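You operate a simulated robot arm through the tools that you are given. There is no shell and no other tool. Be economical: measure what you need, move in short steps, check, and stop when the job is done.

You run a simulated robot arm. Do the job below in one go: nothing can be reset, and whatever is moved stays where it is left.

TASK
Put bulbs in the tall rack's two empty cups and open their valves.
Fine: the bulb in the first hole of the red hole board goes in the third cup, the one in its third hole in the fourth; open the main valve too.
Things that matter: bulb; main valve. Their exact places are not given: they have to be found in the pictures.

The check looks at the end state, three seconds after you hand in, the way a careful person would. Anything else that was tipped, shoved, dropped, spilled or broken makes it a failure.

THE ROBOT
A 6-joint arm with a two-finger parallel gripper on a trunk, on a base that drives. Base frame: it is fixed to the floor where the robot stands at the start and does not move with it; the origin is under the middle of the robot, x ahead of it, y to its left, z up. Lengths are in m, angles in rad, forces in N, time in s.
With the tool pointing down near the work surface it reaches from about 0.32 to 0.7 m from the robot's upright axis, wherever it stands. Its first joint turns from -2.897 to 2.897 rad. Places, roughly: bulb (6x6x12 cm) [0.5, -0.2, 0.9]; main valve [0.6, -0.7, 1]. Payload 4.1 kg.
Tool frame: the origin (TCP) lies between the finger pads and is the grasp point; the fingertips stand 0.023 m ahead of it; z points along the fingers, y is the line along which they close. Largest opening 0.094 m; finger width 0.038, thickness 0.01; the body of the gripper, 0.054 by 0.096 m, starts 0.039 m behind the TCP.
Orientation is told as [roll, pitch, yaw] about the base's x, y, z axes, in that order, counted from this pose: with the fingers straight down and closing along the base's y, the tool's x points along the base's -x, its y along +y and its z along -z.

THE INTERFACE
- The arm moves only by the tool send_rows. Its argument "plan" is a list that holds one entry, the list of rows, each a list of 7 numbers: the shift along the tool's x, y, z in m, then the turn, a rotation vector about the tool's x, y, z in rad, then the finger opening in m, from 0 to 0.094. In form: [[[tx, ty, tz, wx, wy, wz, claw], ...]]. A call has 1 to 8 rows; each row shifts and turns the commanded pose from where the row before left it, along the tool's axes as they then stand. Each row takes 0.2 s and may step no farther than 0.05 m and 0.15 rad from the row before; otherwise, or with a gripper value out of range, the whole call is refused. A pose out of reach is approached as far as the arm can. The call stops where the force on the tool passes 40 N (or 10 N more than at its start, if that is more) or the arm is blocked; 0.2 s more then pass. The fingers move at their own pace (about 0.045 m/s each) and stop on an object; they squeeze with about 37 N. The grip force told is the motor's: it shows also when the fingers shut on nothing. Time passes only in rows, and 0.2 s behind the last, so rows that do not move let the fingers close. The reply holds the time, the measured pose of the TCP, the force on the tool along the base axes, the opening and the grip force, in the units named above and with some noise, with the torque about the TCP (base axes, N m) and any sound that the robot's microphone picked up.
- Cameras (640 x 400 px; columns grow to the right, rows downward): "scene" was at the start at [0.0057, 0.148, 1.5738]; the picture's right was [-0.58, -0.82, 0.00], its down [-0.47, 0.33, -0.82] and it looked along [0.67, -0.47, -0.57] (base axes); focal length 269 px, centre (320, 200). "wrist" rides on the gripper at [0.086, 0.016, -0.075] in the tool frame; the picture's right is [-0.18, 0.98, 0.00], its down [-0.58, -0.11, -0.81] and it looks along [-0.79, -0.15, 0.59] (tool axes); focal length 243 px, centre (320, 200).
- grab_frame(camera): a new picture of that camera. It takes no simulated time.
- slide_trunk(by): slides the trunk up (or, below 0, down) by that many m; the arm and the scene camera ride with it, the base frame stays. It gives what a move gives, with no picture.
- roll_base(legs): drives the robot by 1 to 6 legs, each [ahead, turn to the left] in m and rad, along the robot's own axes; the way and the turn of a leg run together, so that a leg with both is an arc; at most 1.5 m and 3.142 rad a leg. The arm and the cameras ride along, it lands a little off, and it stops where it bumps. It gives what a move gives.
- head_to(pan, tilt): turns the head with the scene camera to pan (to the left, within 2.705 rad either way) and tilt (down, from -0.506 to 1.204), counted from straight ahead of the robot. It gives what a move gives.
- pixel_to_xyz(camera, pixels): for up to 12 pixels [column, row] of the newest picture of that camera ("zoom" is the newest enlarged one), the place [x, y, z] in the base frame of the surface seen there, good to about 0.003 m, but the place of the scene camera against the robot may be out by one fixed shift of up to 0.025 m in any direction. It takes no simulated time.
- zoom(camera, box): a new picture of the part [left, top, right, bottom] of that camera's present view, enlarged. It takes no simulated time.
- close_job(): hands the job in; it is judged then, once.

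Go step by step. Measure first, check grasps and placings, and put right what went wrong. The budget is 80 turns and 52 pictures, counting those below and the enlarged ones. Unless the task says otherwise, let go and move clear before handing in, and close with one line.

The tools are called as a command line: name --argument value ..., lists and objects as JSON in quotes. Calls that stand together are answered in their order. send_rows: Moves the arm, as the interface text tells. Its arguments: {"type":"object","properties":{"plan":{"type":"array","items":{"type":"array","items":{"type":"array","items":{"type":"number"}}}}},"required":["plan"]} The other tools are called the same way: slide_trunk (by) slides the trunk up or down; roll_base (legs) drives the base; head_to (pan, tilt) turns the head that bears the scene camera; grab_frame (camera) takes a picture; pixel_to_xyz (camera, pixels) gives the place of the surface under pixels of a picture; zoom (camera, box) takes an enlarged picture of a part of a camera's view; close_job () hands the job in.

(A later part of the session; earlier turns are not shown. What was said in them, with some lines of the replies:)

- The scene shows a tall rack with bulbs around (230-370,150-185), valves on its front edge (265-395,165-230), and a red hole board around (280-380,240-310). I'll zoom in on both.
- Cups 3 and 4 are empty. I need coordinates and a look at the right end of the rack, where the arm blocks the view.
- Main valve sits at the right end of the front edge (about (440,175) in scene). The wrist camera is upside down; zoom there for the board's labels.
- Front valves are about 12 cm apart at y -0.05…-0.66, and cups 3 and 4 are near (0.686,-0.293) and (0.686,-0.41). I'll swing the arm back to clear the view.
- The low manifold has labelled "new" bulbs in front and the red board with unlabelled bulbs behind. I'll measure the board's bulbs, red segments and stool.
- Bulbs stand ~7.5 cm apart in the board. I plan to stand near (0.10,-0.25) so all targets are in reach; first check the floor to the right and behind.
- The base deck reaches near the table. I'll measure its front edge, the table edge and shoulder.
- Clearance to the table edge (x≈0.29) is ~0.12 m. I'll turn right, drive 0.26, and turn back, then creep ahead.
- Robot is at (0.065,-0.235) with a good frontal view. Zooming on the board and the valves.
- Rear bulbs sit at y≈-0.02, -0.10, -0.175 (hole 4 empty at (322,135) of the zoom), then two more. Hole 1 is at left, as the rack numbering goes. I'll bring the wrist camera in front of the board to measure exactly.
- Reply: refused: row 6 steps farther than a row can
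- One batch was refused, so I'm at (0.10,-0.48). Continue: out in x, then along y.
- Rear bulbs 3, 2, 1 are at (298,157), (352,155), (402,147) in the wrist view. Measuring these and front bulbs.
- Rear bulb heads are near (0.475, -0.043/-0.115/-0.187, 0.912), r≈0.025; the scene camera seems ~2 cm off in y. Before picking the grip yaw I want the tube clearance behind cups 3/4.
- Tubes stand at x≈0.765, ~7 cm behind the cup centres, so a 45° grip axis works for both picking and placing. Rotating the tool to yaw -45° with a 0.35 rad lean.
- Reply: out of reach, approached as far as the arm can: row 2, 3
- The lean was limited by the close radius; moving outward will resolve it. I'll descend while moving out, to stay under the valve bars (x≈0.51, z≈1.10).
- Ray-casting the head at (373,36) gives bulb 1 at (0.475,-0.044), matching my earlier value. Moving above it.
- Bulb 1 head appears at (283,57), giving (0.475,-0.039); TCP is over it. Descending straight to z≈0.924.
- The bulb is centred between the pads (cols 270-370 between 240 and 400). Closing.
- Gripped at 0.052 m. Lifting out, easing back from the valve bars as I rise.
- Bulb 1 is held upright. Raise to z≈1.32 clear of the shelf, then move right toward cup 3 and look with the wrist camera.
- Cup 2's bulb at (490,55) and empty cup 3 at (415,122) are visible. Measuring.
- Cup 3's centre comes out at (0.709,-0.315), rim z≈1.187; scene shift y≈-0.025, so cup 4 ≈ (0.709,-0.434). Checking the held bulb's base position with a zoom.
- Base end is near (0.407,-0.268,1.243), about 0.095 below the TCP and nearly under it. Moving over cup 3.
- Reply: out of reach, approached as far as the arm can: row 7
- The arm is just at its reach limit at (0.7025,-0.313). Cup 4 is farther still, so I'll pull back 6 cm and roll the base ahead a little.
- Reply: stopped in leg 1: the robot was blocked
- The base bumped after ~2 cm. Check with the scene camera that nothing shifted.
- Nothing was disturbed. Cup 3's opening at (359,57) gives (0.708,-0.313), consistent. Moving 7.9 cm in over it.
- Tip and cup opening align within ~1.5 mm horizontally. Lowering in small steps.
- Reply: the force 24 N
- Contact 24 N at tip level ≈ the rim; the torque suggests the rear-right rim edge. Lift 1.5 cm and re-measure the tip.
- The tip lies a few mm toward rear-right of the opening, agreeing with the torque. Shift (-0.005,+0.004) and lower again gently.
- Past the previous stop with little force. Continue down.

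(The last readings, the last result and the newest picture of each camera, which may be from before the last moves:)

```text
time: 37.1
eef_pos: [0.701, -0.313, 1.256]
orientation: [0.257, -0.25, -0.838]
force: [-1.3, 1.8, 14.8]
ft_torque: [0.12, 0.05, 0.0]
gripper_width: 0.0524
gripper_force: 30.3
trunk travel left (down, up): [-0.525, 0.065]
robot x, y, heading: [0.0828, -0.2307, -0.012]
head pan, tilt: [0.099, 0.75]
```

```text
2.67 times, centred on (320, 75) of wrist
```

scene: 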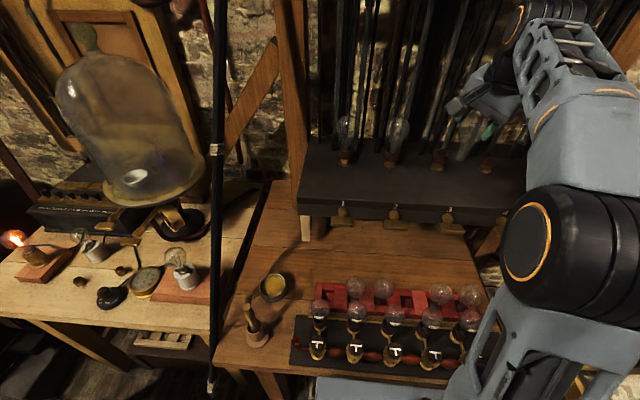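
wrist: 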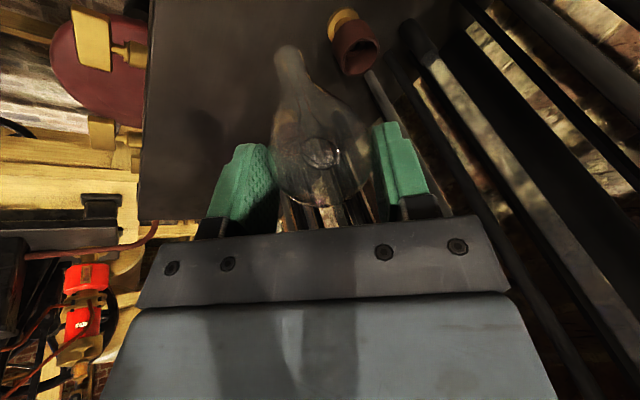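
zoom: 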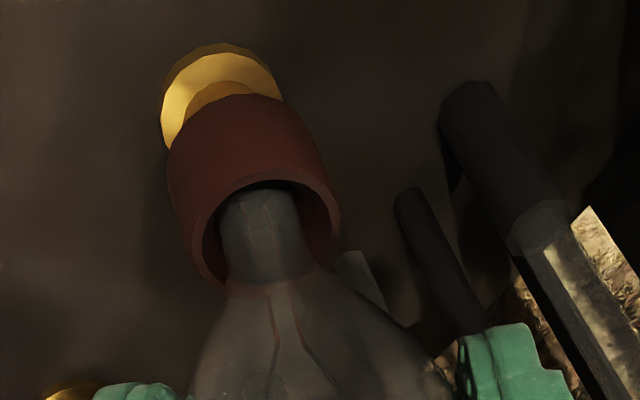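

Inside the cup with a centred 15 N reaction. Push a few mm more to see whether it is on the floor.

send_rows --plan '[[[0.0012, -0.0012, 0.0047, 0, 0, 0, 0.04], [0, 0, 0, 0, 0, 0, 0.04]]]'

zoom --camera "scene" --box '[310, 80, 510, 200]'

```text
time: 37.7
eef_pos: [0.6997, -0.313, 1.2502]
orientation: [0.257, -0.249, -0.838]
force: [3.0, 2.5, 24.4]
ft_torque: [0.04, -0.3, 0.03]
gripper_width: 0.0526
gripper_force: 30.0
trunk travel left (down, up): [-0.525, 0.065]
robot x, y, heading: [0.078, -0.2305, -0.011]
head pan, tilt: [0.099, 0.75]
```

```text
3.20 times, centred on (410, 140) of scene
```

zoom: 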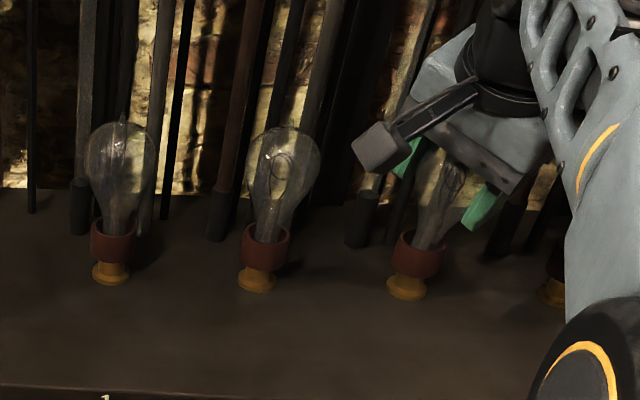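

The bulb sits in cup 3 like its neighbours. Opening modestly, then backing out along the tool axis.

send_rows --plan '[[[0, 0, -0.003, 0, 0, 0, 0.056], [0, 0, 0, 0, 0, 0, 0.066], [0, 0, 0, 0, 0, 0, 0.068], [0, 0, -0.03, 0, 0, 0, 0.068], [0, 0, -0.04, 0, 0, 0, 0.068], [0, 0, -0.04, 0, 0, 0, 0.068], [0, 0, 0, 0, 0, 0, 0.068]]]'

grab_frame --camera "wrist"

```text
time: 39.3
eef_pos: [0.6623, -0.3112, 1.3548]
orientation: [0.252, -0.244, -0.837]
force: [-0.7, -1.2, 0.5]
ft_torque: [-0.01, 0.0, -0.04]
gripper_width: 0.0681
gripper_force: 0.1
trunk travel left (down, up): [-0.525, 0.065]
robot x, y, heading: [0.0807, -0.2315, -0.011]
head pan, tilt: [0.099, 0.75]
```

```text
14 pictures are left
```

wrist: 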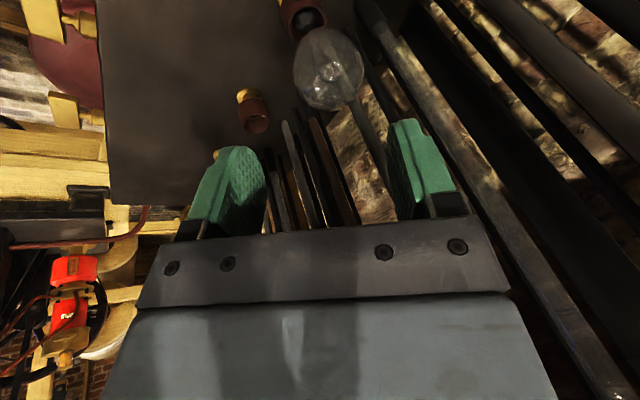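

Bulb 3 stands in cup 3 on release. Cup 4 measures ≈(0.711,-0.433). Going back for the third-hole bulb.

send_rows --plan '[[[0.0413, -0.0129, -0.014, 0, 0, 0, 0.075], [0.0413, -0.0129, -0.014, 0, 0, 0, 0.075], [0.0413, -0.0129, -0.014, 0, 0, 0, 0.075], [0.0413, -0.0129, -0.014, 0, 0, 0, 0.075], [0.0413, -0.0129, -0.014, 0, 0, 0, 0.075], [0.0413, -0.0129, -0.014, 0, 0, 0, 0.075]]]'

send_rows --plan '[[[0.0103, -0.0103, 0.0399, 0, 0, 0, 0.075], [0.0103, -0.0103, 0.0399, 0, 0, 0, 0.075], [0.0103, -0.0103, 0.0399, 0, 0, 0, 0.075], [0.0103, -0.0103, 0.0399, 0, 0, 0, 0.075], [0.0103, -0.0103, 0.0399, 0, 0, 0, 0.075], [0.0103, -0.0103, 0.0399, 0, 0, 0, 0.075], [0.0103, -0.0103, 0.0399, 0, 0, 0, 0.075], [0.0103, -0.0103, 0.0399, 0, 0, 0, 0.075]]]'

grab_frame --camera "wrist"

```text
time: 40.7
eef_pos: [0.4188, -0.1863, 1.3538]
orientation: [0.252, -0.244, -0.838]
force: [-0.5, -0.6, 0.2]
ft_torque: [0.04, 0.01, 0.0]
gripper_width: 0.0751
gripper_force: 0.0
trunk travel left (down, up): [-0.525, 0.065]
robot x, y, heading: [0.0856, -0.231, -0.004]
head pan, tilt: [0.099, 0.75]
```

```text
time: 42.5
eef_pos: [0.4373, -0.1838, 1.0202]
orientation: [0.25, -0.245, -0.838]
force: [1.1, 0.6, 0.7]
ft_torque: [0.01, 0.01, 0.01]
gripper_width: 0.0749
gripper_force: 0.1
out of reach, approached as far as the arm can: row 8
trunk travel left (down, up): [-0.525, 0.065]
robot x, y, heading: [0.0806, -0.2271, -0.01]
head pan, tilt: [0.099, 0.75]
```

```text
13 pictures are left
```

wrist: 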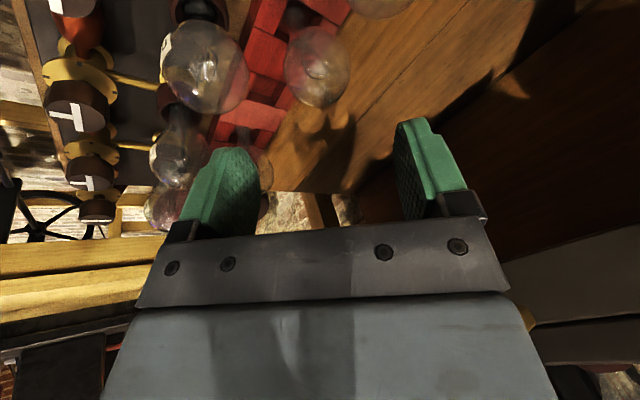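

The rear bulb at (317,66) computes to (0.4745,-0.186): the third-hole bulb. Moving over it with a 0.066 opening and descending halfway.

send_rows --plan '[[[-0.0198, 0.0182, 0.0311, 0, 0, 0, 0.066], [0, 0, 0, 0, 0, 0, 0.066], [0, 0, 0, 0, 0, 0, 0.066]]]'

send_rows --plan '[[[0.0062, -0.0062, 0.0241, 0, 0, 0, 0.066], [0.0062, -0.0062, 0.0241, 0, 0, 0, 0.066], [0.0062, -0.0062, 0.0241, 0, 0, 0, 0.066], [0, 0, 0, 0, 0, 0, 0.066]]]'

grab_frame --camera "wrist"

```text
time: 43.3
eef_pos: [0.472, -0.186, 0.9998]
orientation: [0.253, -0.246, -0.837]
force: [0.2, 0.3, 0.4]
ft_torque: [0.04, 0.0, 0.0]
gripper_width: 0.0661
gripper_force: 0.1
trunk travel left (down, up): [-0.525, 0.065]
robot x, y, heading: [0.0814, -0.231, -0.011]
head pan, tilt: [0.099, 0.75]
```

```text
time: 44.3
eef_pos: [0.4753, -0.1865, 0.9247]
orientation: [0.255, -0.245, -0.839]
force: [5.4, 1.8, 15.8]
ft_torque: [-0.28, 1.07, -0.09]
gripper_width: 0.0655
gripper_force: 0.1
trunk travel left (down, up): [-0.525, 0.065]
robot x, y, heading: [0.0799, -0.2311, -0.008]
head pan, tilt: [0.099, 0.75]
```

```text
12 pictures are left
```

wrist: 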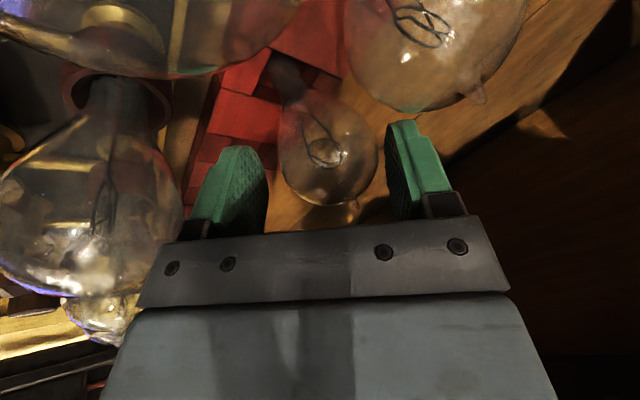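

16 N contact and the torque points to (0.407,-0.204): the gripper body is pressing the labelled front bulb. Raise at once, then turn the tool to yaw ≈-0.15, where the body is narrow toward the front row.

send_rows --plan '[[[-0.0097, 0.0097, -0.0376, 0, 0, 0, 0.066], [-0.0097, 0.0097, -0.0376, 0, 0, 0, 0.06], [0, 0, 0, 0, 0, -0.138, 0.06], [0, 0, 0, 0, 0, -0.138, 0.06], [0, 0, 0, 0, 0, -0.138, 0.06], [0, 0, 0, 0, 0, -0.138, 0.06], [0, 0, 0, 0, 0, -0.138, 0.06], [0, 0, 0, 0, 0, 0, 0.06]]]'

grab_frame --camera "wrist"

```text
time: 46.1
eef_pos: [0.4722, -0.1844, 1.0044]
orientation: [0.032, -0.35, -0.12]
force: [0.2, 0.0, 0.2]
ft_torque: [0.02, 0.0, 0.04]
gripper_width: 0.0599
gripper_force: 0.1
trunk travel left (down, up): [-0.525, 0.065]
robot x, y, heading: [0.077, -0.2321, -0.01]
head pan, tilt: [0.099, 0.75]
```

```text
11 pictures are left
```

wrist: 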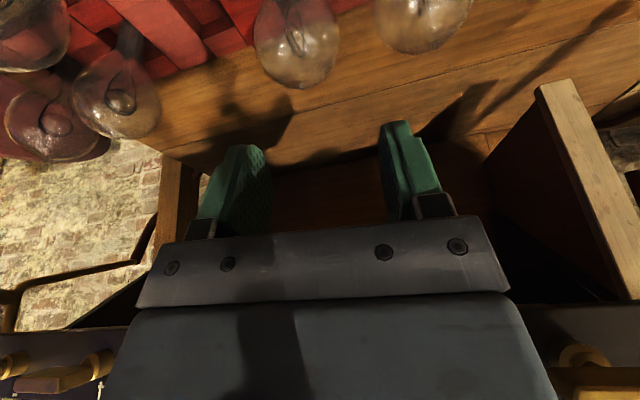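

Bulb 3's head at (298,42) gives about (0.475,-0.189). Descending with 0.062 opening.

send_rows --plan '[[[0.0083, -0.0019, 0.0251, 0, 0, 0, 0.062], [0.0083, -0.0019, 0.0251, 0, 0, 0, 0.062], [0.0041, -0.001, 0.0126, 0, 0, 0, 0.062]]]'

send_rows --plan '[[[0.0042, -0.0009, 0.0125, 0, 0, 0, 0.062], [0, 0, 0, 0, 0, 0, 0.062]]]'

grab_frame --camera "wrist"

```text
time: 46.9
eef_pos: [0.4742, -0.189, 0.9371]
orientation: [0.036, -0.347, -0.121]
force: [-0.4, -0.2, -0.8]
ft_torque: [0.0, -0.03, -0.01]
gripper_width: 0.0618
gripper_force: 0.1
trunk travel left (down, up): [-0.525, 0.065]
robot x, y, heading: [0.0777, -0.2286, -0.008]
head pan, tilt: [0.099, 0.75]
```

```text
time: 47.5
eef_pos: [0.4742, -0.1887, 0.9236]
orientation: [0.034, -0.347, -0.122]
force: [0.2, 0.7, -0.4]
ft_torque: [0.0, -0.03, 0.01]
gripper_width: 0.0619
gripper_force: 0.1
trunk travel left (down, up): [-0.525, 0.065]
robot x, y, heading: [0.0786, -0.2321, -0.016]
head pan, tilt: [0.099, 0.75]
```

```text
10 pictures are left
```

wrist: 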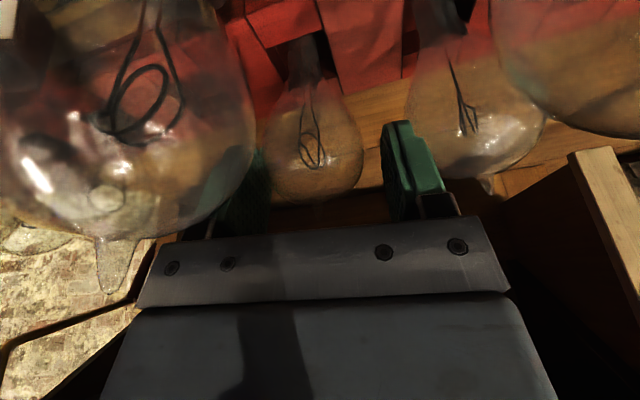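

No contact now; the bulb sits between the pads. Closing and lifting out.

send_rows --plan '[[[0, 0, 0, 0, 0, 0, 0.04], [0, 0, 0, 0, 0, 0, 0.04], [0, 0, 0, 0, 0, 0, 0.04]]]'

send_rows --plan '[[[-0.0103, 0.0009, -0.0282, 0, 0, 0, 0.04], [-0.0064, 0.0004, -0.035, 0, 0, 0, 0.04], [-0.0064, 0.0004, -0.035, 0, 0, 0, 0.04], [-0.0081, 0.0006, -0.0396, 0, 0, 0, 0.04], [-0.001, -0.0002, -0.0316, 0, 0, 0, 0.04], [0.0125, -0.001, -0.0347, 0, 0, 0, 0.04]]]'

```text
time: 48.3
eef_pos: [0.4742, -0.1888, 0.924]
orientation: [0.035, -0.347, -0.123]
force: [-0.6, 0.1, 0.1]
ft_torque: [0.0, 0.02, 0.01]
gripper_width: 0.0517
gripper_force: 30.2
trunk travel left (down, up): [-0.525, 0.065]
robot x, y, heading: [0.0789, -0.231, -0.006]
head pan, tilt: [0.099, 0.75]
```

```text
time: 49.7
eef_pos: [0.4208, -0.1881, 1.1224]
orientation: [0.037, -0.347, -0.122]
force: [0.3, 1.1, -0.7]
ft_torque: [0.01, 0.0, 0.01]
gripper_width: 0.0518
gripper_force: 29.5
trunk travel left (down, up): [-0.525, 0.065]
robot x, y, heading: [0.0825, -0.2276, -0.01]
head pan, tilt: [0.099, 0.75]
```

Holding at 0.052. Raise and move toward cup 4, staying in front.

send_rows --plan '[[[-0.0144, 0.0013, -0.0394, 0, 0, 0, 0.04], [-0.0144, 0.0013, -0.0394, 0, 0, 0, 0.04], [-0.0144, 0.0013, -0.0394, 0, 0, 0, 0.04], [-0.0144, 0.0013, -0.0394, 0, 0, 0, 0.04], [-0.0144, 0.0013, -0.0394, 0, 0, 0, 0.04]]]'

send_rows --plan '[[[-0.0279, -0.0321, 0.0091, 0, 0, 0, 0.04], [-0.0279, -0.0321, 0.0091, 0, 0, 0, 0.04], [-0.0279, -0.0321, 0.0091, 0, 0, 0, 0.04], [-0.0279, -0.0321, 0.0091, 0, 0, 0, 0.04], [-0.0279, -0.0321, 0.0091, 0, 0, 0, 0.04], [-0.0279, -0.0321, 0.0091, 0, 0, 0, 0.04], [-0.0279, -0.0321, 0.0091, 0, 0, 0, 0.04]]]'

zoom --camera "wrist" --box '[160, 0, 480, 200]'

```text
time: 50.9
eef_pos: [0.4225, -0.1889, 1.3328]
orientation: [0.035, -0.348, -0.123]
force: [0.3, 0.7, -0.3]
ft_torque: [-0.01, 0.0, -0.02]
gripper_width: 0.0515
gripper_force: 29.8
trunk travel left (down, up): [-0.525, 0.065]
robot x, y, heading: [0.0802, -0.2314, -0.012]
head pan, tilt: [0.099, 0.75]
```

```text
time: 52.5
eef_pos: [0.6049, -0.4364, 1.3301]
orientation: [0.035, -0.347, -0.123]
force: [0.6, 0.1, -0.3]
ft_torque: [0.0, 0.02, 0.04]
gripper_width: 0.0515
gripper_force: 29.7
trunk travel left (down, up): [-0.525, 0.065]
robot x, y, heading: [0.0837, -0.2303, -0.007]
head pan, tilt: [0.099, 0.75]
```

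```text
2.00 times, centred on (320, 100) of wrist
```

zoom: 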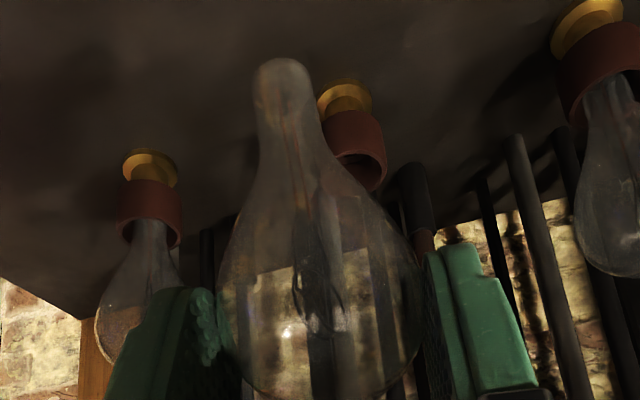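

Cup 4's opening computes to (0.708,-0.4325), and the tip is ~(0.005,-0.004) off the TCP. Reach will be marginal, so raise the trunk 6 cm first to bring the shoulder nearer wrist height.

slide_trunk --by 0.06

send_rows --plan '[[[-0.0282, 0.006, 0.0176, 0, 0, 0, 0.04], [-0.0282, 0.006, 0.0176, 0, 0, 0, 0.04], [-0.0282, 0.006, 0.0176, 0, 0, 0, 0.04], [0.0103, -0.0009, 0.0282, 0, 0, 0, 0.04], [0.0103, -0.0009, 0.0282, 0, 0, 0, 0.04], [0, 0, 0, 0, 0, 0, 0.04]]]'

```text
time: 53.5
eef_pos: [0.6047, -0.4347, 1.3909]
orientation: [0.034, -0.348, -0.121]
force: [1.3, 0.2, -0.2]
ft_torque: [0.03, 0.01, 0.01]
gripper_width: 0.0514
gripper_force: 29.7
trunk travel left (down, up): [-0.585, 0.005]
robot x, y, heading: [0.082, -0.2344, -0.01]
head pan, tilt: [0.099, 0.75]
```

```text
time: 54.9
eef_pos: [0.6976, -0.4257, 1.3058]
orientation: [0.034, -0.346, -0.123]
force: [1.2, -0.3, -0.1]
ft_torque: [0.01, 0.0, -0.03]
gripper_width: 0.0515
gripper_force: 29.5
out of reach, approached as far as the arm can: row 3
trunk travel left (down, up): [-0.585, 0.005]
robot x, y, heading: [0.0829, -0.2321, -0.009]
head pan, tilt: [0.099, 0.75]
```

Lowered to 1.306 and 6 mm short in x. Correct and look.

send_rows --plan '[[[-0.0063, -0.0021, 0.0022, 0, 0, 0, 0.04], [0, 0, 0, 0, 0, 0, 0.04]]]'

zoom --camera "wrist" --box '[200, 0, 440, 150]'

```text
time: 55.5
eef_pos: [0.7037, -0.4281, 1.3068]
orientation: [0.034, -0.347, -0.122]
force: [-0.4, -0.3, -0.6]
ft_torque: [-0.01, 0.02, 0.0]
gripper_width: 0.0516
gripper_force: 30.0
trunk travel left (down, up): [-0.585, 0.005]
robot x, y, heading: [0.0842, -0.2285, -0.005]
head pan, tilt: [0.099, 0.75]
```

```text
2.67 times, centred on (320, 75) of wrist
```

zoom: 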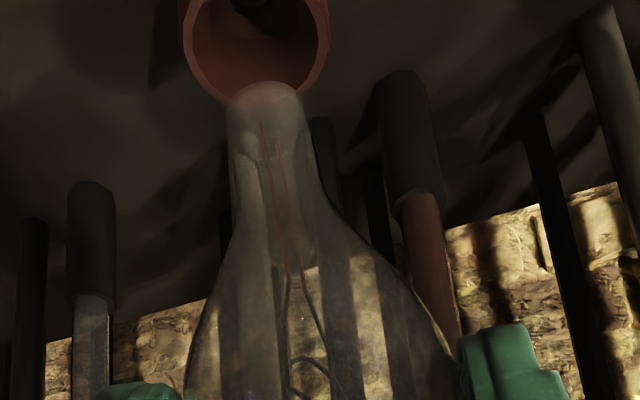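

Tip and opening coincide within ~2 mm. Lower 3 cm in steps.

send_rows --plan '[[[0.0034, -0.0013, 0.0094, 0, 0, 0, 0.04], [0.0034, -0.0003, 0.0094, 0, 0, 0, 0.04], [0.0034, -0.0003, 0.0094, 0, 0, 0, 0.04], [0, 0, 0, 0, 0, 0, 0.04]]]'

```text
time: 56.5
eef_pos: [0.7032, -0.4279, 1.2777]
orientation: [0.035, -0.35, -0.123]
force: [-2.2, 0.7, -0.5]
ft_torque: [0.01, 0.08, -0.01]
gripper_width: 0.0513
gripper_force: 29.9
trunk travel left (down, up): [-0.585, 0.005]
robot x, y, heading: [0.0835, -0.231, -0.013]
head pan, tilt: [0.099, 0.75]
```

Inside the rim with only 2 N lateral. Ease back 1.5 mm and continue.

send_rows --plan '[[[0.0042, -0.0004, 0.007, 0, 0, 0, 0.04], [0.0027, -0.0002, 0.0075, 0, 0, 0, 0.04], [0, 0, 0, 0, 0, 0, 0.04]]]'

```text
time: 57.3
eef_pos: [0.7028, -0.4265, 1.2652]
orientation: [0.033, -0.358, -0.119]
force: [1.3, 3.0, 24.3]
ft_torque: [0.33, -0.46, 0.06]
gripper_width: 0.0516
gripper_force: 30.2
trunk travel left (down, up): [-0.585, 0.005]
robot x, y, heading: [0.0794, -0.2325, -0.009]
head pan, tilt: [0.099, 0.75]
```

24 N at tip height ≈1.167, the same floor level as before: seated. Release and back out along the tool axis.

send_rows --plan '[[[0, 0, -0.003, 0, 0, 0, 0.056], [0, 0, 0, 0, 0, 0, 0.066], [0, 0, 0, 0, 0, 0, 0.07], [0, 0, -0.03, 0, 0, 0, 0.07], [0, 0, -0.04, 0, 0, 0, 0.07], [0, 0, -0.04, 0, 0, 0, 0.07], [0.04, 0, -0.02, 0, 0, 0, 0.07], [0.04, 0, -0.02, 0, 0, 0, 0.07]]]'

grab_frame --camera "wrist"

```text
time: 59.1
eef_pos: [0.5741, -0.4182, 1.3761]
orientation: [0.034, -0.349, -0.121]
force: [0.0, 0.1, -0.2]
ft_torque: [0.0, -0.01, 0.02]
gripper_width: 0.07
gripper_force: 0.0
trunk travel left (down, up): [-0.585, 0.005]
robot x, y, heading: [0.0778, -0.2317, -0.006]
head pan, tilt: [0.099, 0.75]
```

```text
7 pictures are left
```

wrist: 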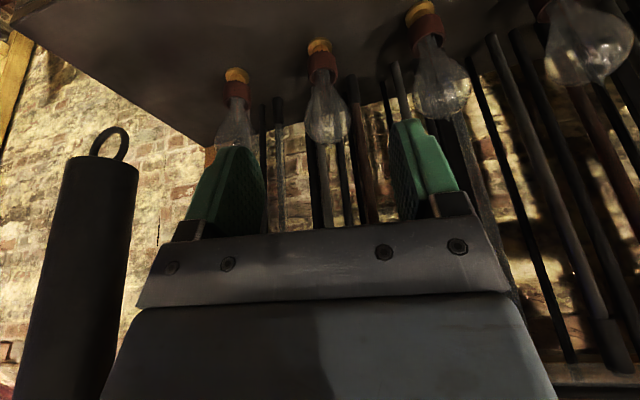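

Bulbs 2-5 all stand in their cups. Now the valves: handles need a horizontal approach, so I'll back the base 0.15 m, then level the tool.

roll_base --legs '[[-0.15, 0]]'

send_rows --plan '[[[0, 0, 0, -0.0152, -0.1347, 0.0012, 0.07], [0, 0, 0, -0.0152, -0.1347, 0.0012, 0.07], [0, 0, 0, -0.0152, -0.1347, 0.0012, 0.07], [0, 0, 0, -0.0152, -0.1347, 0.0012, 0.07], [0, 0, 0, -0.0152, -0.1347, 0.0012, 0.07]]]'

send_rows --plan '[[[0, 0, 0, -0.0152, -0.1347, 0.0012, 0.07], [0, 0, 0, -0.0152, -0.1347, 0.0012, 0.07], [0, 0, 0, -0.0152, -0.1347, 0.0012, 0.07], [0, 0, 0, -0.0152, -0.1347, 0.0012, 0.07]]]'

```text
time: 60.5
eef_pos: [0.4224, -0.4164, 1.3748]
orientation: [0.035, -0.349, -0.121]
force: [0.0, 0.6, 0.3]
ft_torque: [0.01, -0.02, -0.01]
gripper_width: 0.0702
gripper_force: 0.1
trunk travel left (down, up): [-0.585, 0.005]
robot x, y, heading: [-0.0717, -0.2275, -0.017]
head pan, tilt: [0.099, 0.75]
```

```text
time: 61.7
eef_pos: [0.4244, -0.4154, 1.3758]
orientation: [0.179, -1.019, -0.223]
force: [-0.1, 0.3, -0.1]
ft_torque: [0.01, 0.01, -0.02]
gripper_width: 0.07
gripper_force: 0.0
trunk travel left (down, up): [-0.585, 0.005]
robot x, y, heading: [-0.0691, -0.2298, -0.01]
head pan, tilt: [0.099, 0.75]
```

```text
time: 62.7
eef_pos: [0.4235, -0.4166, 1.3756]
orientation: [1.576, -1.458, -1.587]
force: [-0.8, 0.4, -0.5]
ft_torque: [0.01, -0.02, -0.01]
gripper_width: 0.0701
gripper_force: 0.1
trunk travel left (down, up): [-0.585, 0.005]
robot x, y, heading: [-0.0678, -0.229, -0.015]
head pan, tilt: [0.099, 0.75]
```

Tool is now level, pointing +x. Roll it 1.458 rad so the fingers close vertically, then come down in front of valve 3.

send_rows --plan '[[[0, 0, 0, 0, 0, 0.1458, 0.07], [0, 0, 0, 0, 0, 0.1458, 0.07], [0, 0, 0, 0, 0, 0.1458, 0.07], [0, 0, 0, 0, 0, 0.1458, 0.07], [0, 0, 0, 0, 0, 0.1458, 0.07], [0, 0, 0, 0, 0, 0.1458, 0.07], [0, 0, 0, 0, 0, 0.1458, 0.07], [0, 0, 0, 0, 0, 0.1458, 0.07]]]'

send_rows --plan '[[[0, 0, 0, 0, 0, 0.1458, 0.06], [0, 0, 0, 0, 0, 0.1458, 0.06], [0.0171, -0.0443, 0, 0, 0, 0, 0.06], [0.0171, -0.0443, 0, 0, 0, 0, 0.06], [0.0171, -0.0443, 0, 0, 0, 0, 0.06], [0.0171, -0.0443, 0, 0, 0, 0, 0.06], [0.0171, -0.0443, 0, 0, 0, 0, 0.06], [0.0171, -0.0443, 0, 0, 0, 0, 0.06]]]'

grab_frame --camera "wrist"

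```text
time: 64.5
eef_pos: [0.4242, -0.417, 1.3769]
orientation: [1.571, -0.288, -1.582]
force: [-0.3, -0.5, 0.0]
ft_torque: [0.03, 0.02, -0.02]
gripper_width: 0.07
gripper_force: 0.0
trunk travel left (down, up): [-0.585, 0.005]
robot x, y, heading: [-0.0667, -0.2292, -0.013]
head pan, tilt: [0.099, 0.75]
```

```text
time: 66.3
eef_pos: [0.4273, -0.3119, 1.108]
orientation: [1.57, -0.001, -1.584]
force: [0.0, -0.2, -0.1]
ft_torque: [0.0, 0.0, -0.03]
gripper_width: 0.06
gripper_force: 0.1
trunk travel left (down, up): [-0.585, 0.005]
robot x, y, heading: [-0.0718, -0.2281, -0.018]
head pan, tilt: [0.099, 0.75]
```

```text
6 pictures are left
```

wrist: 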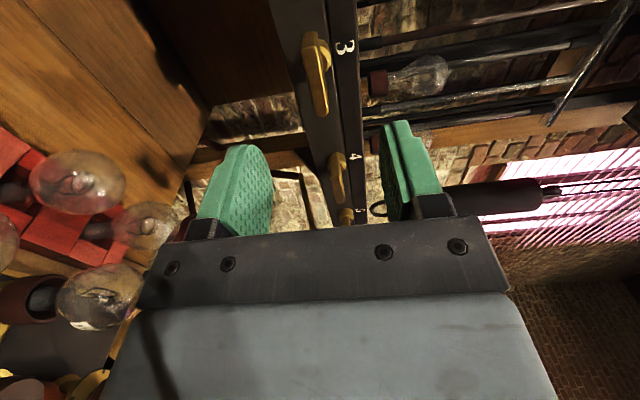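

Valve 3's handle is at (318,70), valve 4 at (338,175), valve 5 at (346,215). Measuring.

pixel_to_xyz --camera "wrist" --pixels '[[308, 40], [314, 70], [320, 105], [325, 60], [333, 165], [338, 180], [341, 195], [344, 215], [308, 55], [318, 90], [335, 155], [349, 222]]'

zoom --camera "wrist" --box '[260, 20, 420, 230]'

```text
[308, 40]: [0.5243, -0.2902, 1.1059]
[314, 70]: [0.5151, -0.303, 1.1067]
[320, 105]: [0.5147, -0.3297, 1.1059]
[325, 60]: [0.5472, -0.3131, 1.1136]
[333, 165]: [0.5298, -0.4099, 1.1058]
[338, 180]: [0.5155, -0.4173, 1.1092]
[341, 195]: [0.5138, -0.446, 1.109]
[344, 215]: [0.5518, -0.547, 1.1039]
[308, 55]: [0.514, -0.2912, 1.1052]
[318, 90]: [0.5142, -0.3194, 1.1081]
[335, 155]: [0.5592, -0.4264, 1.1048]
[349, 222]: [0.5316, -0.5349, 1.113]
```

```text
1.90 times, centred on (340, 125) of wrist
```

zoom: 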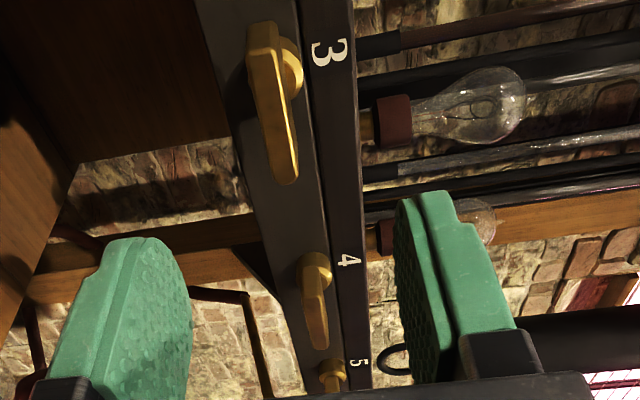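

Handle 3: bar y -0.289…-0.337, front x 0.514, axis z≈1.110. Advance 9 cm and grip it.

send_rows --plan '[[[-0.0012, 0.001, 0.045, 0, 0, 0, 0.06], [-0.0012, 0.001, 0.045, 0, 0, 0, 0.06], [0, 0, 0, 0, 0, 0, 0.03], [0, 0, 0, 0, 0, 0, 0.005], [0, 0, 0, 0, 0, 0, 0.005], [0, 0, 0, 0, 0, 0, 0.005], [0, 0, 0, 0, 0, 0, 0.005]]]'

```text
time: 67.9
eef_pos: [0.5154, -0.3242, 1.1088]
orientation: [1.561, 0.002, -1.576]
force: [-5.0, 1.0, -27.7]
ft_torque: [-0.43, 0.1, -0.08]
gripper_width: 0.017
gripper_force: 13.7
out of reach, approached as far as the arm can: row 2
trunk travel left (down, up): [-0.585, 0.005]
robot x, y, heading: [-0.0674, -0.2302, -0.016]
head pan, tilt: [0.099, 0.75]
```

Gripping at 0.017 wide but with -28 N in z (bar slightly below centre) and 1.1 cm off in y from a reach limit. Nudge down and toward +y.

send_rows --plan '[[[0, 0, 0, 0, 0, 0, 0.04], [0.006, -0.004, 0, 0, 0, 0, 0.04], [0.005, 0, 0, 0, 0, 0, 0.04], [0, 0, 0, 0, 0, 0, 0.01], [0, 0, 0, 0, 0, 0, 0.005], [0, 0, 0, 0, 0, 0, 0.005]]]'

```text
time: 69.3
eef_pos: [0.5124, -0.3237, 1.1053]
orientation: [1.563, 0.002, -1.575]
force: [-3.7, 0.5, -18.0]
ft_torque: [-0.25, -0.63, -0.05]
gripper_width: 0.0111
gripper_force: 45.0
out of reach, approached as far as the arm can: row 2, 3
trunk travel left (down, up): [-0.585, 0.005]
robot x, y, heading: [-0.0696, -0.2279, -0.013]
head pan, tilt: [0.099, 0.75]
```

Bar is gripped (0.011 wide, 45 N), offset 1 cm from the stem axis. I'll try turning counter-clockwise (viewer) about the stem axis with compensation, a small trial first.

send_rows --plan '[[[0.0001, 0.0012, 0, 0, 0, -0.12, 0.0], [0.0001, 0.0012, 0, 0, 0, -0.12, 0.0], [0, 0, 0, 0, 0, 0, 0.0]]]'

```text
time: 70.1
eef_pos: [0.5132, -0.3229, 1.1085]
orientation: [1.559, -0.24, -1.573]
force: [-7.9, 7.1, -30.8]
ft_torque: [-0.32, -0.73, -0.71]
gripper_width: 0.0107
gripper_force: 44.7
trunk travel left (down, up): [-0.585, 0.005]
robot x, y, heading: [-0.0692, -0.231, -0.012]
head pan, tilt: [0.099, 0.75]
```

It turned 0.24 rad with no net axial torque. Relieve the vertical load and continue turning.

send_rows --plan '[[[0.0012, -0.0045, 0, 0, 0, 0, 0.0], [0.0001, 0.0015, 0, 0, 0, -0.14, 0.0], [0.0001, 0.0015, 0, 0, 0, -0.14, 0.0], [0.0001, 0.0015, 0, 0, 0, -0.14, 0.0], [0, 0, 0, 0, 0, 0, 0.0]]]'

```text
time: 71.3
eef_pos: [0.5137, -0.3213, 1.1112]
orientation: [1.574, -0.662, -1.576]
force: [0.0, 11.6, -7.1]
ft_torque: [0.05, -1.16, -0.52]
gripper_width: 0.0111
gripper_force: 44.7
trunk travel left (down, up): [-0.585, 0.005]
robot x, y, heading: [-0.0676, -0.2344, -0.008]
head pan, tilt: [0.099, 0.75]
```

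Still free. Continue to 90°.

send_rows --plan '[[[0.0017, 0.0027, 0, 0, 0, -0.14, 0.0], [0.0001, 0.0015, 0, 0, 0, -0.14, 0.0], [0.0001, 0.0015, 0, 0, 0, -0.14, 0.0], [0.0001, 0.0015, 0, 0, 0, -0.14, 0.0], [0.0001, 0.0015, 0, 0, 0, -0.14, 0.0], [0.0001, 0.0015, 0, 0, 0, -0.14, 0.0], [0.0001, 0.0008, 0, 0, 0, -0.07, 0.0], [0, 0, 0, 0, 0, 0, 0.0]]]'

grab_frame --camera "wrist"

```text
time: 72.7
eef_pos: [0.5133, -0.3144, 1.1161]
orientation: [1.562, -1.463, -1.545]
force: [7.4, 18.6, -1.6]
ft_torque: [0.19, 0.26, -0.47]
gripper_width: 0.011
gripper_force: 45.6
out of reach, approached as far as the arm can: row 1, 4
trunk travel left (down, up): [-0.585, 0.005]
robot x, y, heading: [-0.0722, -0.2292, -0.005]
head pan, tilt: [0.099, 0.75]
stopped in row 6: the force on the tool passed its limit at 42 N (the readings are from after the stop); the commanded pose is now the measured one
```

```text
4 pictures are left
```

wrist: 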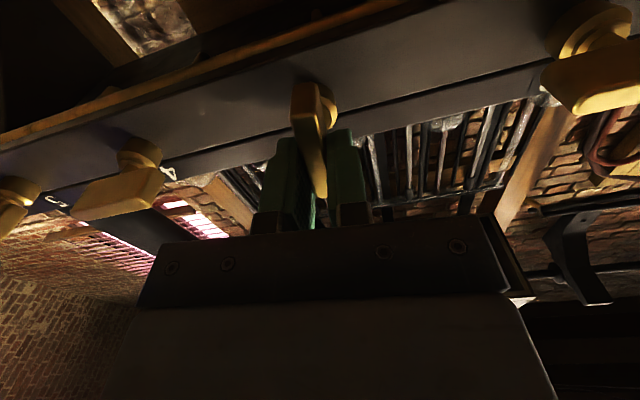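

The handle is now vertical (84°), neighbours still horizontal. Relieve the side load and finish the last bit.

send_rows --plan '[[[0, 0.003, 0, 0, 0, 0, 0.0], [0, 0.001, 0, 0, 0, -0.1, 0.0], [0, 0, 0, 0, 0, 0, 0.0]]]'

```text
time: 73.5
eef_pos: [0.5132, -0.3134, 1.1173]
orientation: [1.293, -1.556, -1.284]
force: [5.5, 16.6, -10.5]
ft_torque: [0.19, -1.32, -0.37]
gripper_width: 0.011
gripper_force: 44.8
trunk travel left (down, up): [-0.585, 0.005]
robot x, y, heading: [-0.0723, -0.2285, -0.009]
head pan, tilt: [0.099, 0.75]
```

Valve 3 is at 90°. Release, back out and move to valve 4 (y≈-0.4325, z≈1.103), then roll back.

send_rows --plan '[[[0, 0, 0, 0, 0, 0, 0.03], [0, 0, 0, 0, 0, 0, 0.05], [0, 0, -0.045, 0, 0, 0, 0.06], [0, 0, -0.045, 0, 0, 0, 0.06], [0.0045, -0.04, 0, 0, 0, 0, 0.06], [0.0045, -0.04, 0, 0, 0, 0, 0.06], [0.0045, -0.039, 0, 0, 0, 0, 0.06]]]'

send_rows --plan '[[[0, 0, 0, 0, 0, 0.1415, 0.06], [0, 0, 0, 0, 0, 0.1415, 0.06], [0, 0, 0, 0, 0, 0.1415, 0.06], [0, 0, 0, 0, 0, 0.1415, 0.06], [0, 0, 0, 0, 0, 0.1415, 0.06], [0, 0, 0, 0, 0, 0.1415, 0.06], [0, 0, 0, 0, 0, 0.1415, 0.06], [0, 0, 0, 0, 0, 0.1415, 0.06]]]'

send_rows --plan '[[[0, 0, 0, 0, 0, 0.1415, 0.06], [0, 0, 0, 0, 0, 0.1415, 0.06], [0, 0, 0, 0, 0, 0.1415, 0.06], [0, 0, 0, 0, 0, 0, 0.06]]]'

```text
time: 75.1
eef_pos: [0.4219, -0.4438, 1.1116]
orientation: [1.554, -1.559, -1.548]
force: [0.3, 0.2, -0.1]
ft_torque: [0.02, 0.02, -0.03]
gripper_width: 0.06
gripper_force: 0.1
out of reach, approached as far as the arm can: row 4
trunk travel left (down, up): [-0.585, 0.005]
robot x, y, heading: [-0.0729, -0.2335, -0.009]
head pan, tilt: [0.099, 0.75]
```

```text
time: 76.9
eef_pos: [0.4241, -0.4413, 1.1107]
orientation: [1.569, -0.425, -1.564]
force: [0.2, -0.2, 0.8]
ft_torque: [-0.01, 0.0, 0.0]
gripper_width: 0.0601
gripper_force: 0.0
trunk travel left (down, up): [-0.585, 0.005]
robot x, y, heading: [-0.0731, -0.2308, -0.012]
head pan, tilt: [0.099, 0.75]
```

```text
time: 77.9
eef_pos: [0.4245, -0.4408, 1.1094]
orientation: [1.573, -0.002, -1.564]
force: [0.4, -1.2, 0.2]
ft_torque: [-0.02, 0.0, 0.0]
gripper_width: 0.06
gripper_force: 0.2
trunk travel left (down, up): [-0.585, 0.005]
robot x, y, heading: [-0.0705, -0.2288, -0.008]
head pan, tilt: [0.099, 0.75]
```

Now at (0.4245,-0.441,1.109) for valve 4. Advance with correction and grip.

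send_rows --plan '[[[0.0045, -0.003, 0.045, 0, 0, 0, 0.06], [0.0045, -0.003, 0.045, 0, 0, 0, 0.06], [0, 0, 0, 0, 0, 0, 0.03], [0, 0, 0, 0, 0, 0, 0.0], [0, 0, 0, 0, 0, 0, 0.0], [0, 0, 0, 0, 0, 0, 0.0], [0, 0, 0, 0, 0, 0, 0.0]]]'

```text
time: 79.5
eef_pos: [0.5142, -0.4314, 1.1058]
orientation: [1.574, -0.003, -1.564]
force: [3.0, -0.1, 5.8]
ft_torque: [0.0, 0.18, 0.21]
gripper_width: 0.0109
gripper_force: 45.0
trunk travel left (down, up): [-0.585, 0.005]
robot x, y, heading: [-0.0691, -0.2278, -0.014]
head pan, tilt: [0.099, 0.75]
```

Cleanly gripped and centred. Turn the same way.

send_rows --plan '[[[0, 0, 0, 0, 0, -0.1425, 0.0], [0, 0, 0, 0, 0, -0.1425, 0.0], [0, 0, 0, 0, 0, -0.1425, 0.0], [0, 0, 0, 0, 0, -0.1425, 0.0], [0, 0, 0, 0, 0, -0.1425, 0.0], [0, 0, 0, 0, 0, -0.1425, 0.0]]]'

send_rows --plan '[[[0, 0, 0, 0, 0, -0.1425, 0.0], [0, 0, 0, 0, 0, -0.1425, 0.0], [0, 0, 0, 0, 0, -0.1425, 0.0], [0, 0, 0, 0, 0, -0.1425, 0.0], [0, 0, 0, 0, 0, -0.1425, 0.0], [0, 0, 0, 0, 0, 0, 0.0]]]'

```text
time: 80.9
eef_pos: [0.5123, -0.4335, 1.1036]
orientation: [1.569, -0.856, -1.566]
force: [-8.2, -4.1, -8.2]
ft_torque: [0.03, -1.33, -0.66]
gripper_width: 0.011
gripper_force: 45.1
trunk travel left (down, up): [-0.585, 0.005]
robot x, y, heading: [-0.0709, -0.2309, -0.009]
head pan, tilt: [0.099, 0.75]
```

```text
time: 82.3
eef_pos: [0.5131, -0.4358, 1.1029]
orientation: [0.854, -1.566, -0.852]
force: [-18.5, -21.8, -17.4]
ft_torque: [0.07, 0.88, 0.06]
gripper_width: 0.0111
gripper_force: 44.9
trunk travel left (down, up): [-0.585, 0.005]
robot x, y, heading: [-0.0705, -0.2273, -0.011]
head pan, tilt: [0.099, 0.75]
```

Valve 4 is at 90°. Release, back out, shift right and roll back so the wrist camera sees the main valve.

send_rows --plan '[[[0, 0, 0, 0, 0, 0, 0.03], [0, 0, 0, 0, 0, 0, 0.05], [0, 0, -0.045, 0, 0, 0, 0.06], [0, 0, -0.045, 0, 0, 0, 0.06], [0, -0.045, 0, 0, 0, 0, 0.06], [0, -0.045, 0, 0, 0, 0, 0.06]]]'

send_rows --plan '[[[0, 0, 0, 0, 0, 0.1425, 0.06], [0, 0, 0, 0, 0, 0.1425, 0.06], [0, 0, 0, 0, 0, 0.1425, 0.06], [0, 0, 0, 0, 0, 0.1425, 0.06], [0, 0, 0, 0, 0, 0.1425, 0.06], [0, 0, 0, 0, 0, 0.1425, 0.06]]]'

send_rows --plan '[[[0, 0, 0, 0, 0, 0.1425, 0.06], [0, 0, 0, 0, 0, 0.1425, 0.06], [0, 0, 0, 0, 0, 0.1425, 0.06], [0, 0, 0, 0, 0, 0.1425, 0.06], [0, 0, 0, 0, 0, 0.1425, 0.06], [0, 0, 0, 0, 0, 0, 0.06]]]'

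grab_frame --camera "wrist"

```text
time: 83.7
eef_pos: [0.4263, -0.5235, 1.1041]
orientation: [1.474, -1.568, -1.468]
force: [0.4, -0.4, -0.3]
ft_torque: [0.02, -0.01, 0.04]
gripper_width: 0.0603
gripper_force: 0.0
trunk travel left (down, up): [-0.585, 0.005]
robot x, y, heading: [-0.0698, -0.2305, -0.007]
head pan, tilt: [0.099, 0.75]
```

```text
time: 85.1
eef_pos: [0.4233, -0.523, 1.1044]
orientation: [1.571, -0.714, -1.565]
force: [-0.5, 0.0, 0.4]
ft_torque: [-0.02, -0.02, 0.03]
gripper_width: 0.0599
gripper_force: 0.0
trunk travel left (down, up): [-0.585, 0.005]
robot x, y, heading: [-0.07, -0.2271, -0.009]
head pan, tilt: [0.099, 0.75]
```

```text
time: 86.5
eef_pos: [0.4243, -0.5226, 1.1031]
orientation: [1.57, 0.0, -1.564]
force: [0.1, -0.1, -0.4]
ft_torque: [-0.01, -0.01, 0.02]
gripper_width: 0.0599
gripper_force: 0.0
trunk travel left (down, up): [-0.585, 0.005]
robot x, y, heading: [-0.0708, -0.2296, -0.008]
head pan, tilt: [0.099, 0.75]
```

```text
3 pictures are left
```

wrist: 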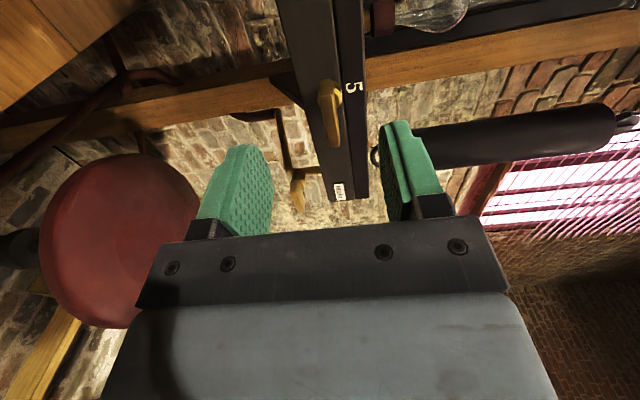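

The "main" tag is at (340,192) and its handle at (298,190), lower and further back. Measuring it.

pixel_to_xyz --camera "wrist" --pixels '[[298, 176], [295, 182], [298, 188], [302, 195], [298, 200], [299, 208], [293, 190], [304, 186], [328, 110], [340, 192], [305, 172], [296, 204]]'

zoom --camera "wrist" --box '[255, 80, 375, 220]'

```text
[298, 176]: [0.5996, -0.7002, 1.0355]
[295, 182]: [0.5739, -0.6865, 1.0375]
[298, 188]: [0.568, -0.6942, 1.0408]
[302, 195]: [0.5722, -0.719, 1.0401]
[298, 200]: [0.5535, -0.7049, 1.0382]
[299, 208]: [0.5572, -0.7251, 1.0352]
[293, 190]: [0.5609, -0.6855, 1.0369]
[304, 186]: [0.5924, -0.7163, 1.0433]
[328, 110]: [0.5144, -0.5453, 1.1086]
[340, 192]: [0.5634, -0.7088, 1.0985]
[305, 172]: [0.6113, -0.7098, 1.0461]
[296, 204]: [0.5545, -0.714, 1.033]
```

```text
2.86 times, centred on (315, 150) of wrist
```

zoom: 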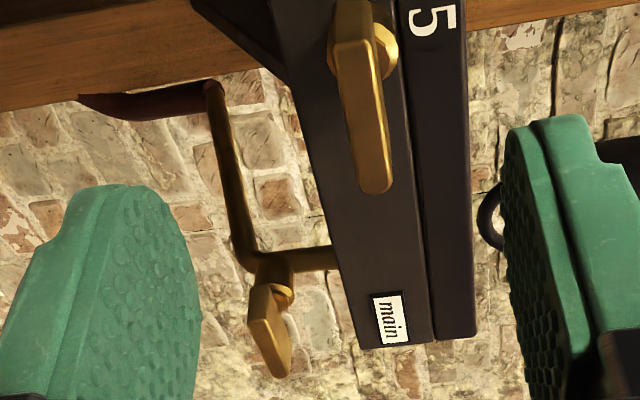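

Main valve: horizontal bar at x 0.5545, centre ≈(-0.709, z 1.037), stem facing the robot. Check the hanging weight's position before moving.

pixel_to_xyz --camera "wrist" --pixels '[[375, 152], [470, 145], [560, 130], [100, 230], [300, 160], [318, 168]]'

send_rows --plan '[[[-0.0375, -0.0132, 0.008, 0, 0, 0, 0.06], [-0.0375, -0.0132, 0.008, 0, 0, 0, 0.06], [-0.0375, -0.0132, 0.008, 0, 0, 0, 0.06]]]'

```text
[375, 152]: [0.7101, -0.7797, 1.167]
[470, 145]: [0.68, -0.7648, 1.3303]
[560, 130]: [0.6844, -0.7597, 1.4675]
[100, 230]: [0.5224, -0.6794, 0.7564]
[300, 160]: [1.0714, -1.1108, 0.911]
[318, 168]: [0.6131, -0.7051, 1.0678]
```

```text
time: 87.3
eef_pos: [0.4505, -0.6329, 1.0647]
orientation: [1.572, -0.003, -1.567]
force: [-0.6, 0.1, 0.1]
ft_torque: [0.03, 0.02, -0.02]
gripper_width: 0.06
gripper_force: 0.0
trunk travel left (down, up): [-0.585, 0.005]
robot x, y, heading: [-0.0717, -0.2286, -0.007]
head pan, tilt: [0.099, 0.75]
```

The weight hangs at x≈0.7, clear. Continue to the pre-grasp point.

send_rows --plan '[[[-0.038, -0.0139, 0.0067, 0, 0, 0, 0.06], [-0.038, -0.0139, 0.0067, 0, 0, 0, 0.06], [0, 0, 0, 0, 0, 0, 0.06]]]'

grab_frame --camera "wrist"

```text
time: 88.1
eef_pos: [0.4651, -0.7118, 1.0375]
orientation: [1.57, -0.004, -1.564]
force: [0.0, 0.6, -1.4]
ft_torque: [0.02, 0.0, 0.0]
gripper_width: 0.0598
gripper_force: 0.0
trunk travel left (down, up): [-0.585, 0.005]
robot x, y, heading: [-0.0708, -0.2242, -0.006]
head pan, tilt: [0.099, 0.75]
```

```text
1 pictures are left
```

wrist: 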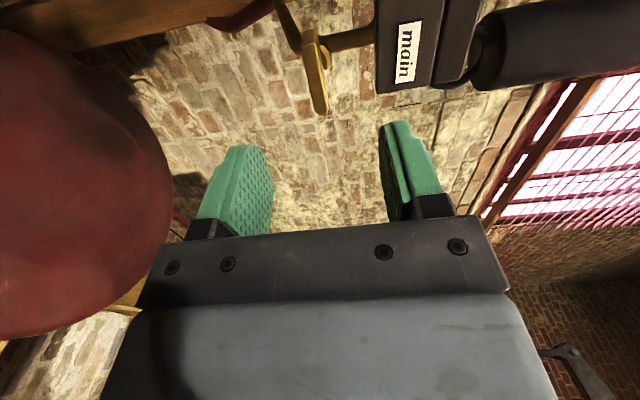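

Handle spans (308,35) to (322,112). Measuring it closely.

pixel_to_xyz --camera "wrist" --pixels '[[308, 38], [312, 60], [316, 85], [320, 108], [322, 55], [325, 100], [310, 75], [305, 45], [326, 62], [345, 42]]'

```text
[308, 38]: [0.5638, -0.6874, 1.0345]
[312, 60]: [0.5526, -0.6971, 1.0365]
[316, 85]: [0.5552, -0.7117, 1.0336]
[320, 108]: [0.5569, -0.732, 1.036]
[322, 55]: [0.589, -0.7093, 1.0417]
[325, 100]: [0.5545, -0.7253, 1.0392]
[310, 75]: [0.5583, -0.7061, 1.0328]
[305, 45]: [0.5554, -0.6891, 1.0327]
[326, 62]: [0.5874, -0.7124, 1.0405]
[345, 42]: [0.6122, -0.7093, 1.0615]
```

Bar centre ≈(-0.710, 1.036). Advance and grip.

send_rows --plan '[[[0.001, -0.0007, 0.0445, 0, 0, 0, 0.06], [0.001, -0.0007, 0.0445, 0, 0, 0, 0.06], [0, 0, 0, 0, 0, 0, 0.03], [0, 0, 0, 0, 0, 0, 0.0], [0, 0, 0, 0, 0, 0, 0.0], [0, 0, 0, 0, 0, 0, 0.0], [0, 0, 0, 0, 0, 0, 0.0]]]'

```text
time: 89.7
eef_pos: [0.5518, -0.7064, 1.0362]
orientation: [1.568, 0.001, -1.564]
force: [-3.3, 4.1, -15.9]
ft_torque: [0.1, -0.43, -0.18]
gripper_width: 0.0108
gripper_force: 44.8
trunk travel left (down, up): [-0.585, 0.005]
robot x, y, heading: [-0.0704, -0.2304, -0.01]
head pan, tilt: [0.099, 0.75]
```

Gripped at 0.0108. Small relief downward, then turn.

send_rows --plan '[[[-0.002, -0.003, 0, 0, 0, 0, 0.0], [0, 0, 0, 0, 0, -0.1425, 0.0], [0, 0, 0, 0, 0, -0.1425, 0.0], [0, 0, 0, 0, 0, -0.1425, 0.0], [0, 0, 0, 0, 0, -0.1425, 0.0], [0, 0, 0, 0, 0, -0.1425, 0.0]]]'

send_rows --plan '[[[0, 0, 0, 0, 0, -0.1425, 0.0], [0, 0, 0, 0, 0, -0.1425, 0.0], [0, 0, 0, 0, 0, -0.1425, 0.0], [0, 0, 0, 0, 0, -0.1425, 0.0], [0, 0, 0, 0, 0, -0.1425, 0.0], [0, 0, 0, 0, 0, -0.1425, 0.0], [0, 0, 0, 0, 0, 0, 0.0]]]'

```text
time: 91.1
eef_pos: [0.5524, -0.7078, 1.0324]
orientation: [1.564, -0.72, -1.558]
force: [-7.4, 24.0, -16.8]
ft_torque: [0.01, 0.3, 0.67]
gripper_width: 0.0112
gripper_force: 44.7
trunk travel left (down, up): [-0.585, 0.005]
robot x, y, heading: [-0.0703, -0.2281, -0.01]
head pan, tilt: [0.099, 0.75]
```

```text
time: 92.7
eef_pos: [0.5526, -0.7116, 1.0295]
orientation: [0.415, -1.566, -0.413]
force: [-7.6, 6.0, -21.3]
ft_torque: [-0.05, 1.33, 0.15]
gripper_width: 0.0109
gripper_force: 44.7
trunk travel left (down, up): [-0.585, 0.005]
robot x, y, heading: [-0.0696, -0.2309, -0.012]
head pan, tilt: [0.099, 0.75]
```

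Main valve turned 90°. Release, withdraw, and use the last picture for a full check.

send_rows --plan '[[[0, 0, 0, 0, 0, 0, 0.03], [0, 0, 0, 0, 0, 0, 0.05], [0, 0, -0.045, 0, 0, 0, 0.06], [0, 0, -0.045, 0, 0, 0, 0.06], [0, 0, -0.045, 0, 0, 0, 0.06], [0, -0.03, -0.035, 0, 0, 0, 0.06]]]'

head_to --pan -0.42 --tilt 0.62

grab_frame --camera "scene"

```text
time: 94.1
eef_pos: [0.3837, -0.7409, 1.0352]
orientation: [1.853, -1.568, -1.847]
force: [0.7, -0.3, 0.0]
ft_torque: [-0.02, -0.01, -0.01]
gripper_width: 0.06
gripper_force: 0.1
trunk travel left (down, up): [-0.585, 0.005]
robot x, y, heading: [-0.0697, -0.2304, -0.007]
head pan, tilt: [0.099, 0.75]
```

```text
time: 95.0
eef_pos: [0.3862, -0.741, 1.0358]
orientation: [1.639, -1.57, -1.636]
force: [-0.3, 0.4, 0.3]
ft_torque: [-0.05, -0.01, 0.02]
gripper_width: 0.0599
gripper_force: 0.1
trunk travel left (down, up): [-0.585, 0.005]
robot x, y, heading: [-0.0713, -0.2312, -0.006]
head pan, tilt: [-0.421, 0.62]
```

```text
0 pictures are left
```

scene: 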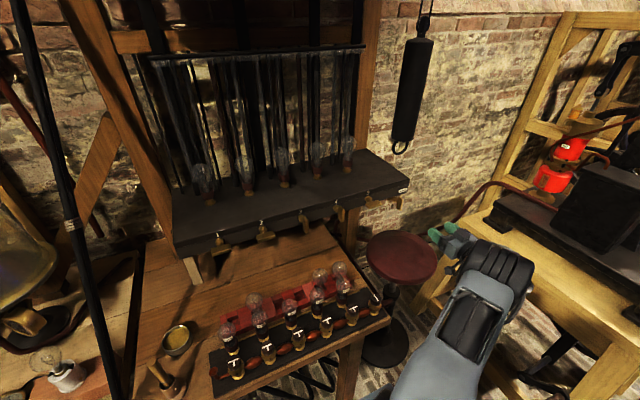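

The last picture shows bulbs in all five cups, handles 3 and 4 vertical at (304,222) and (340,213), and the front bulbs still in place. The main valve isn't visible in it, but the grip stayed closed on its handle through the whole 90° turn. The arm is clear, so I'm handing in.

close_job

```text
The job is handed in.
```

I put the bulbs from the first and third holes in cups 3 and 4, turned valves 3, 4 and main a quarter turn to open, and handed the job in. The last picture did not show the main valve. I took the quarter turn as open from the handle positions. While reaching for the second bulb, the gripper briefly pressed a labelled front bulb with about 16 N, and the base bumped something once while rolling forward. Pictures afterwards showed nothing out of place.
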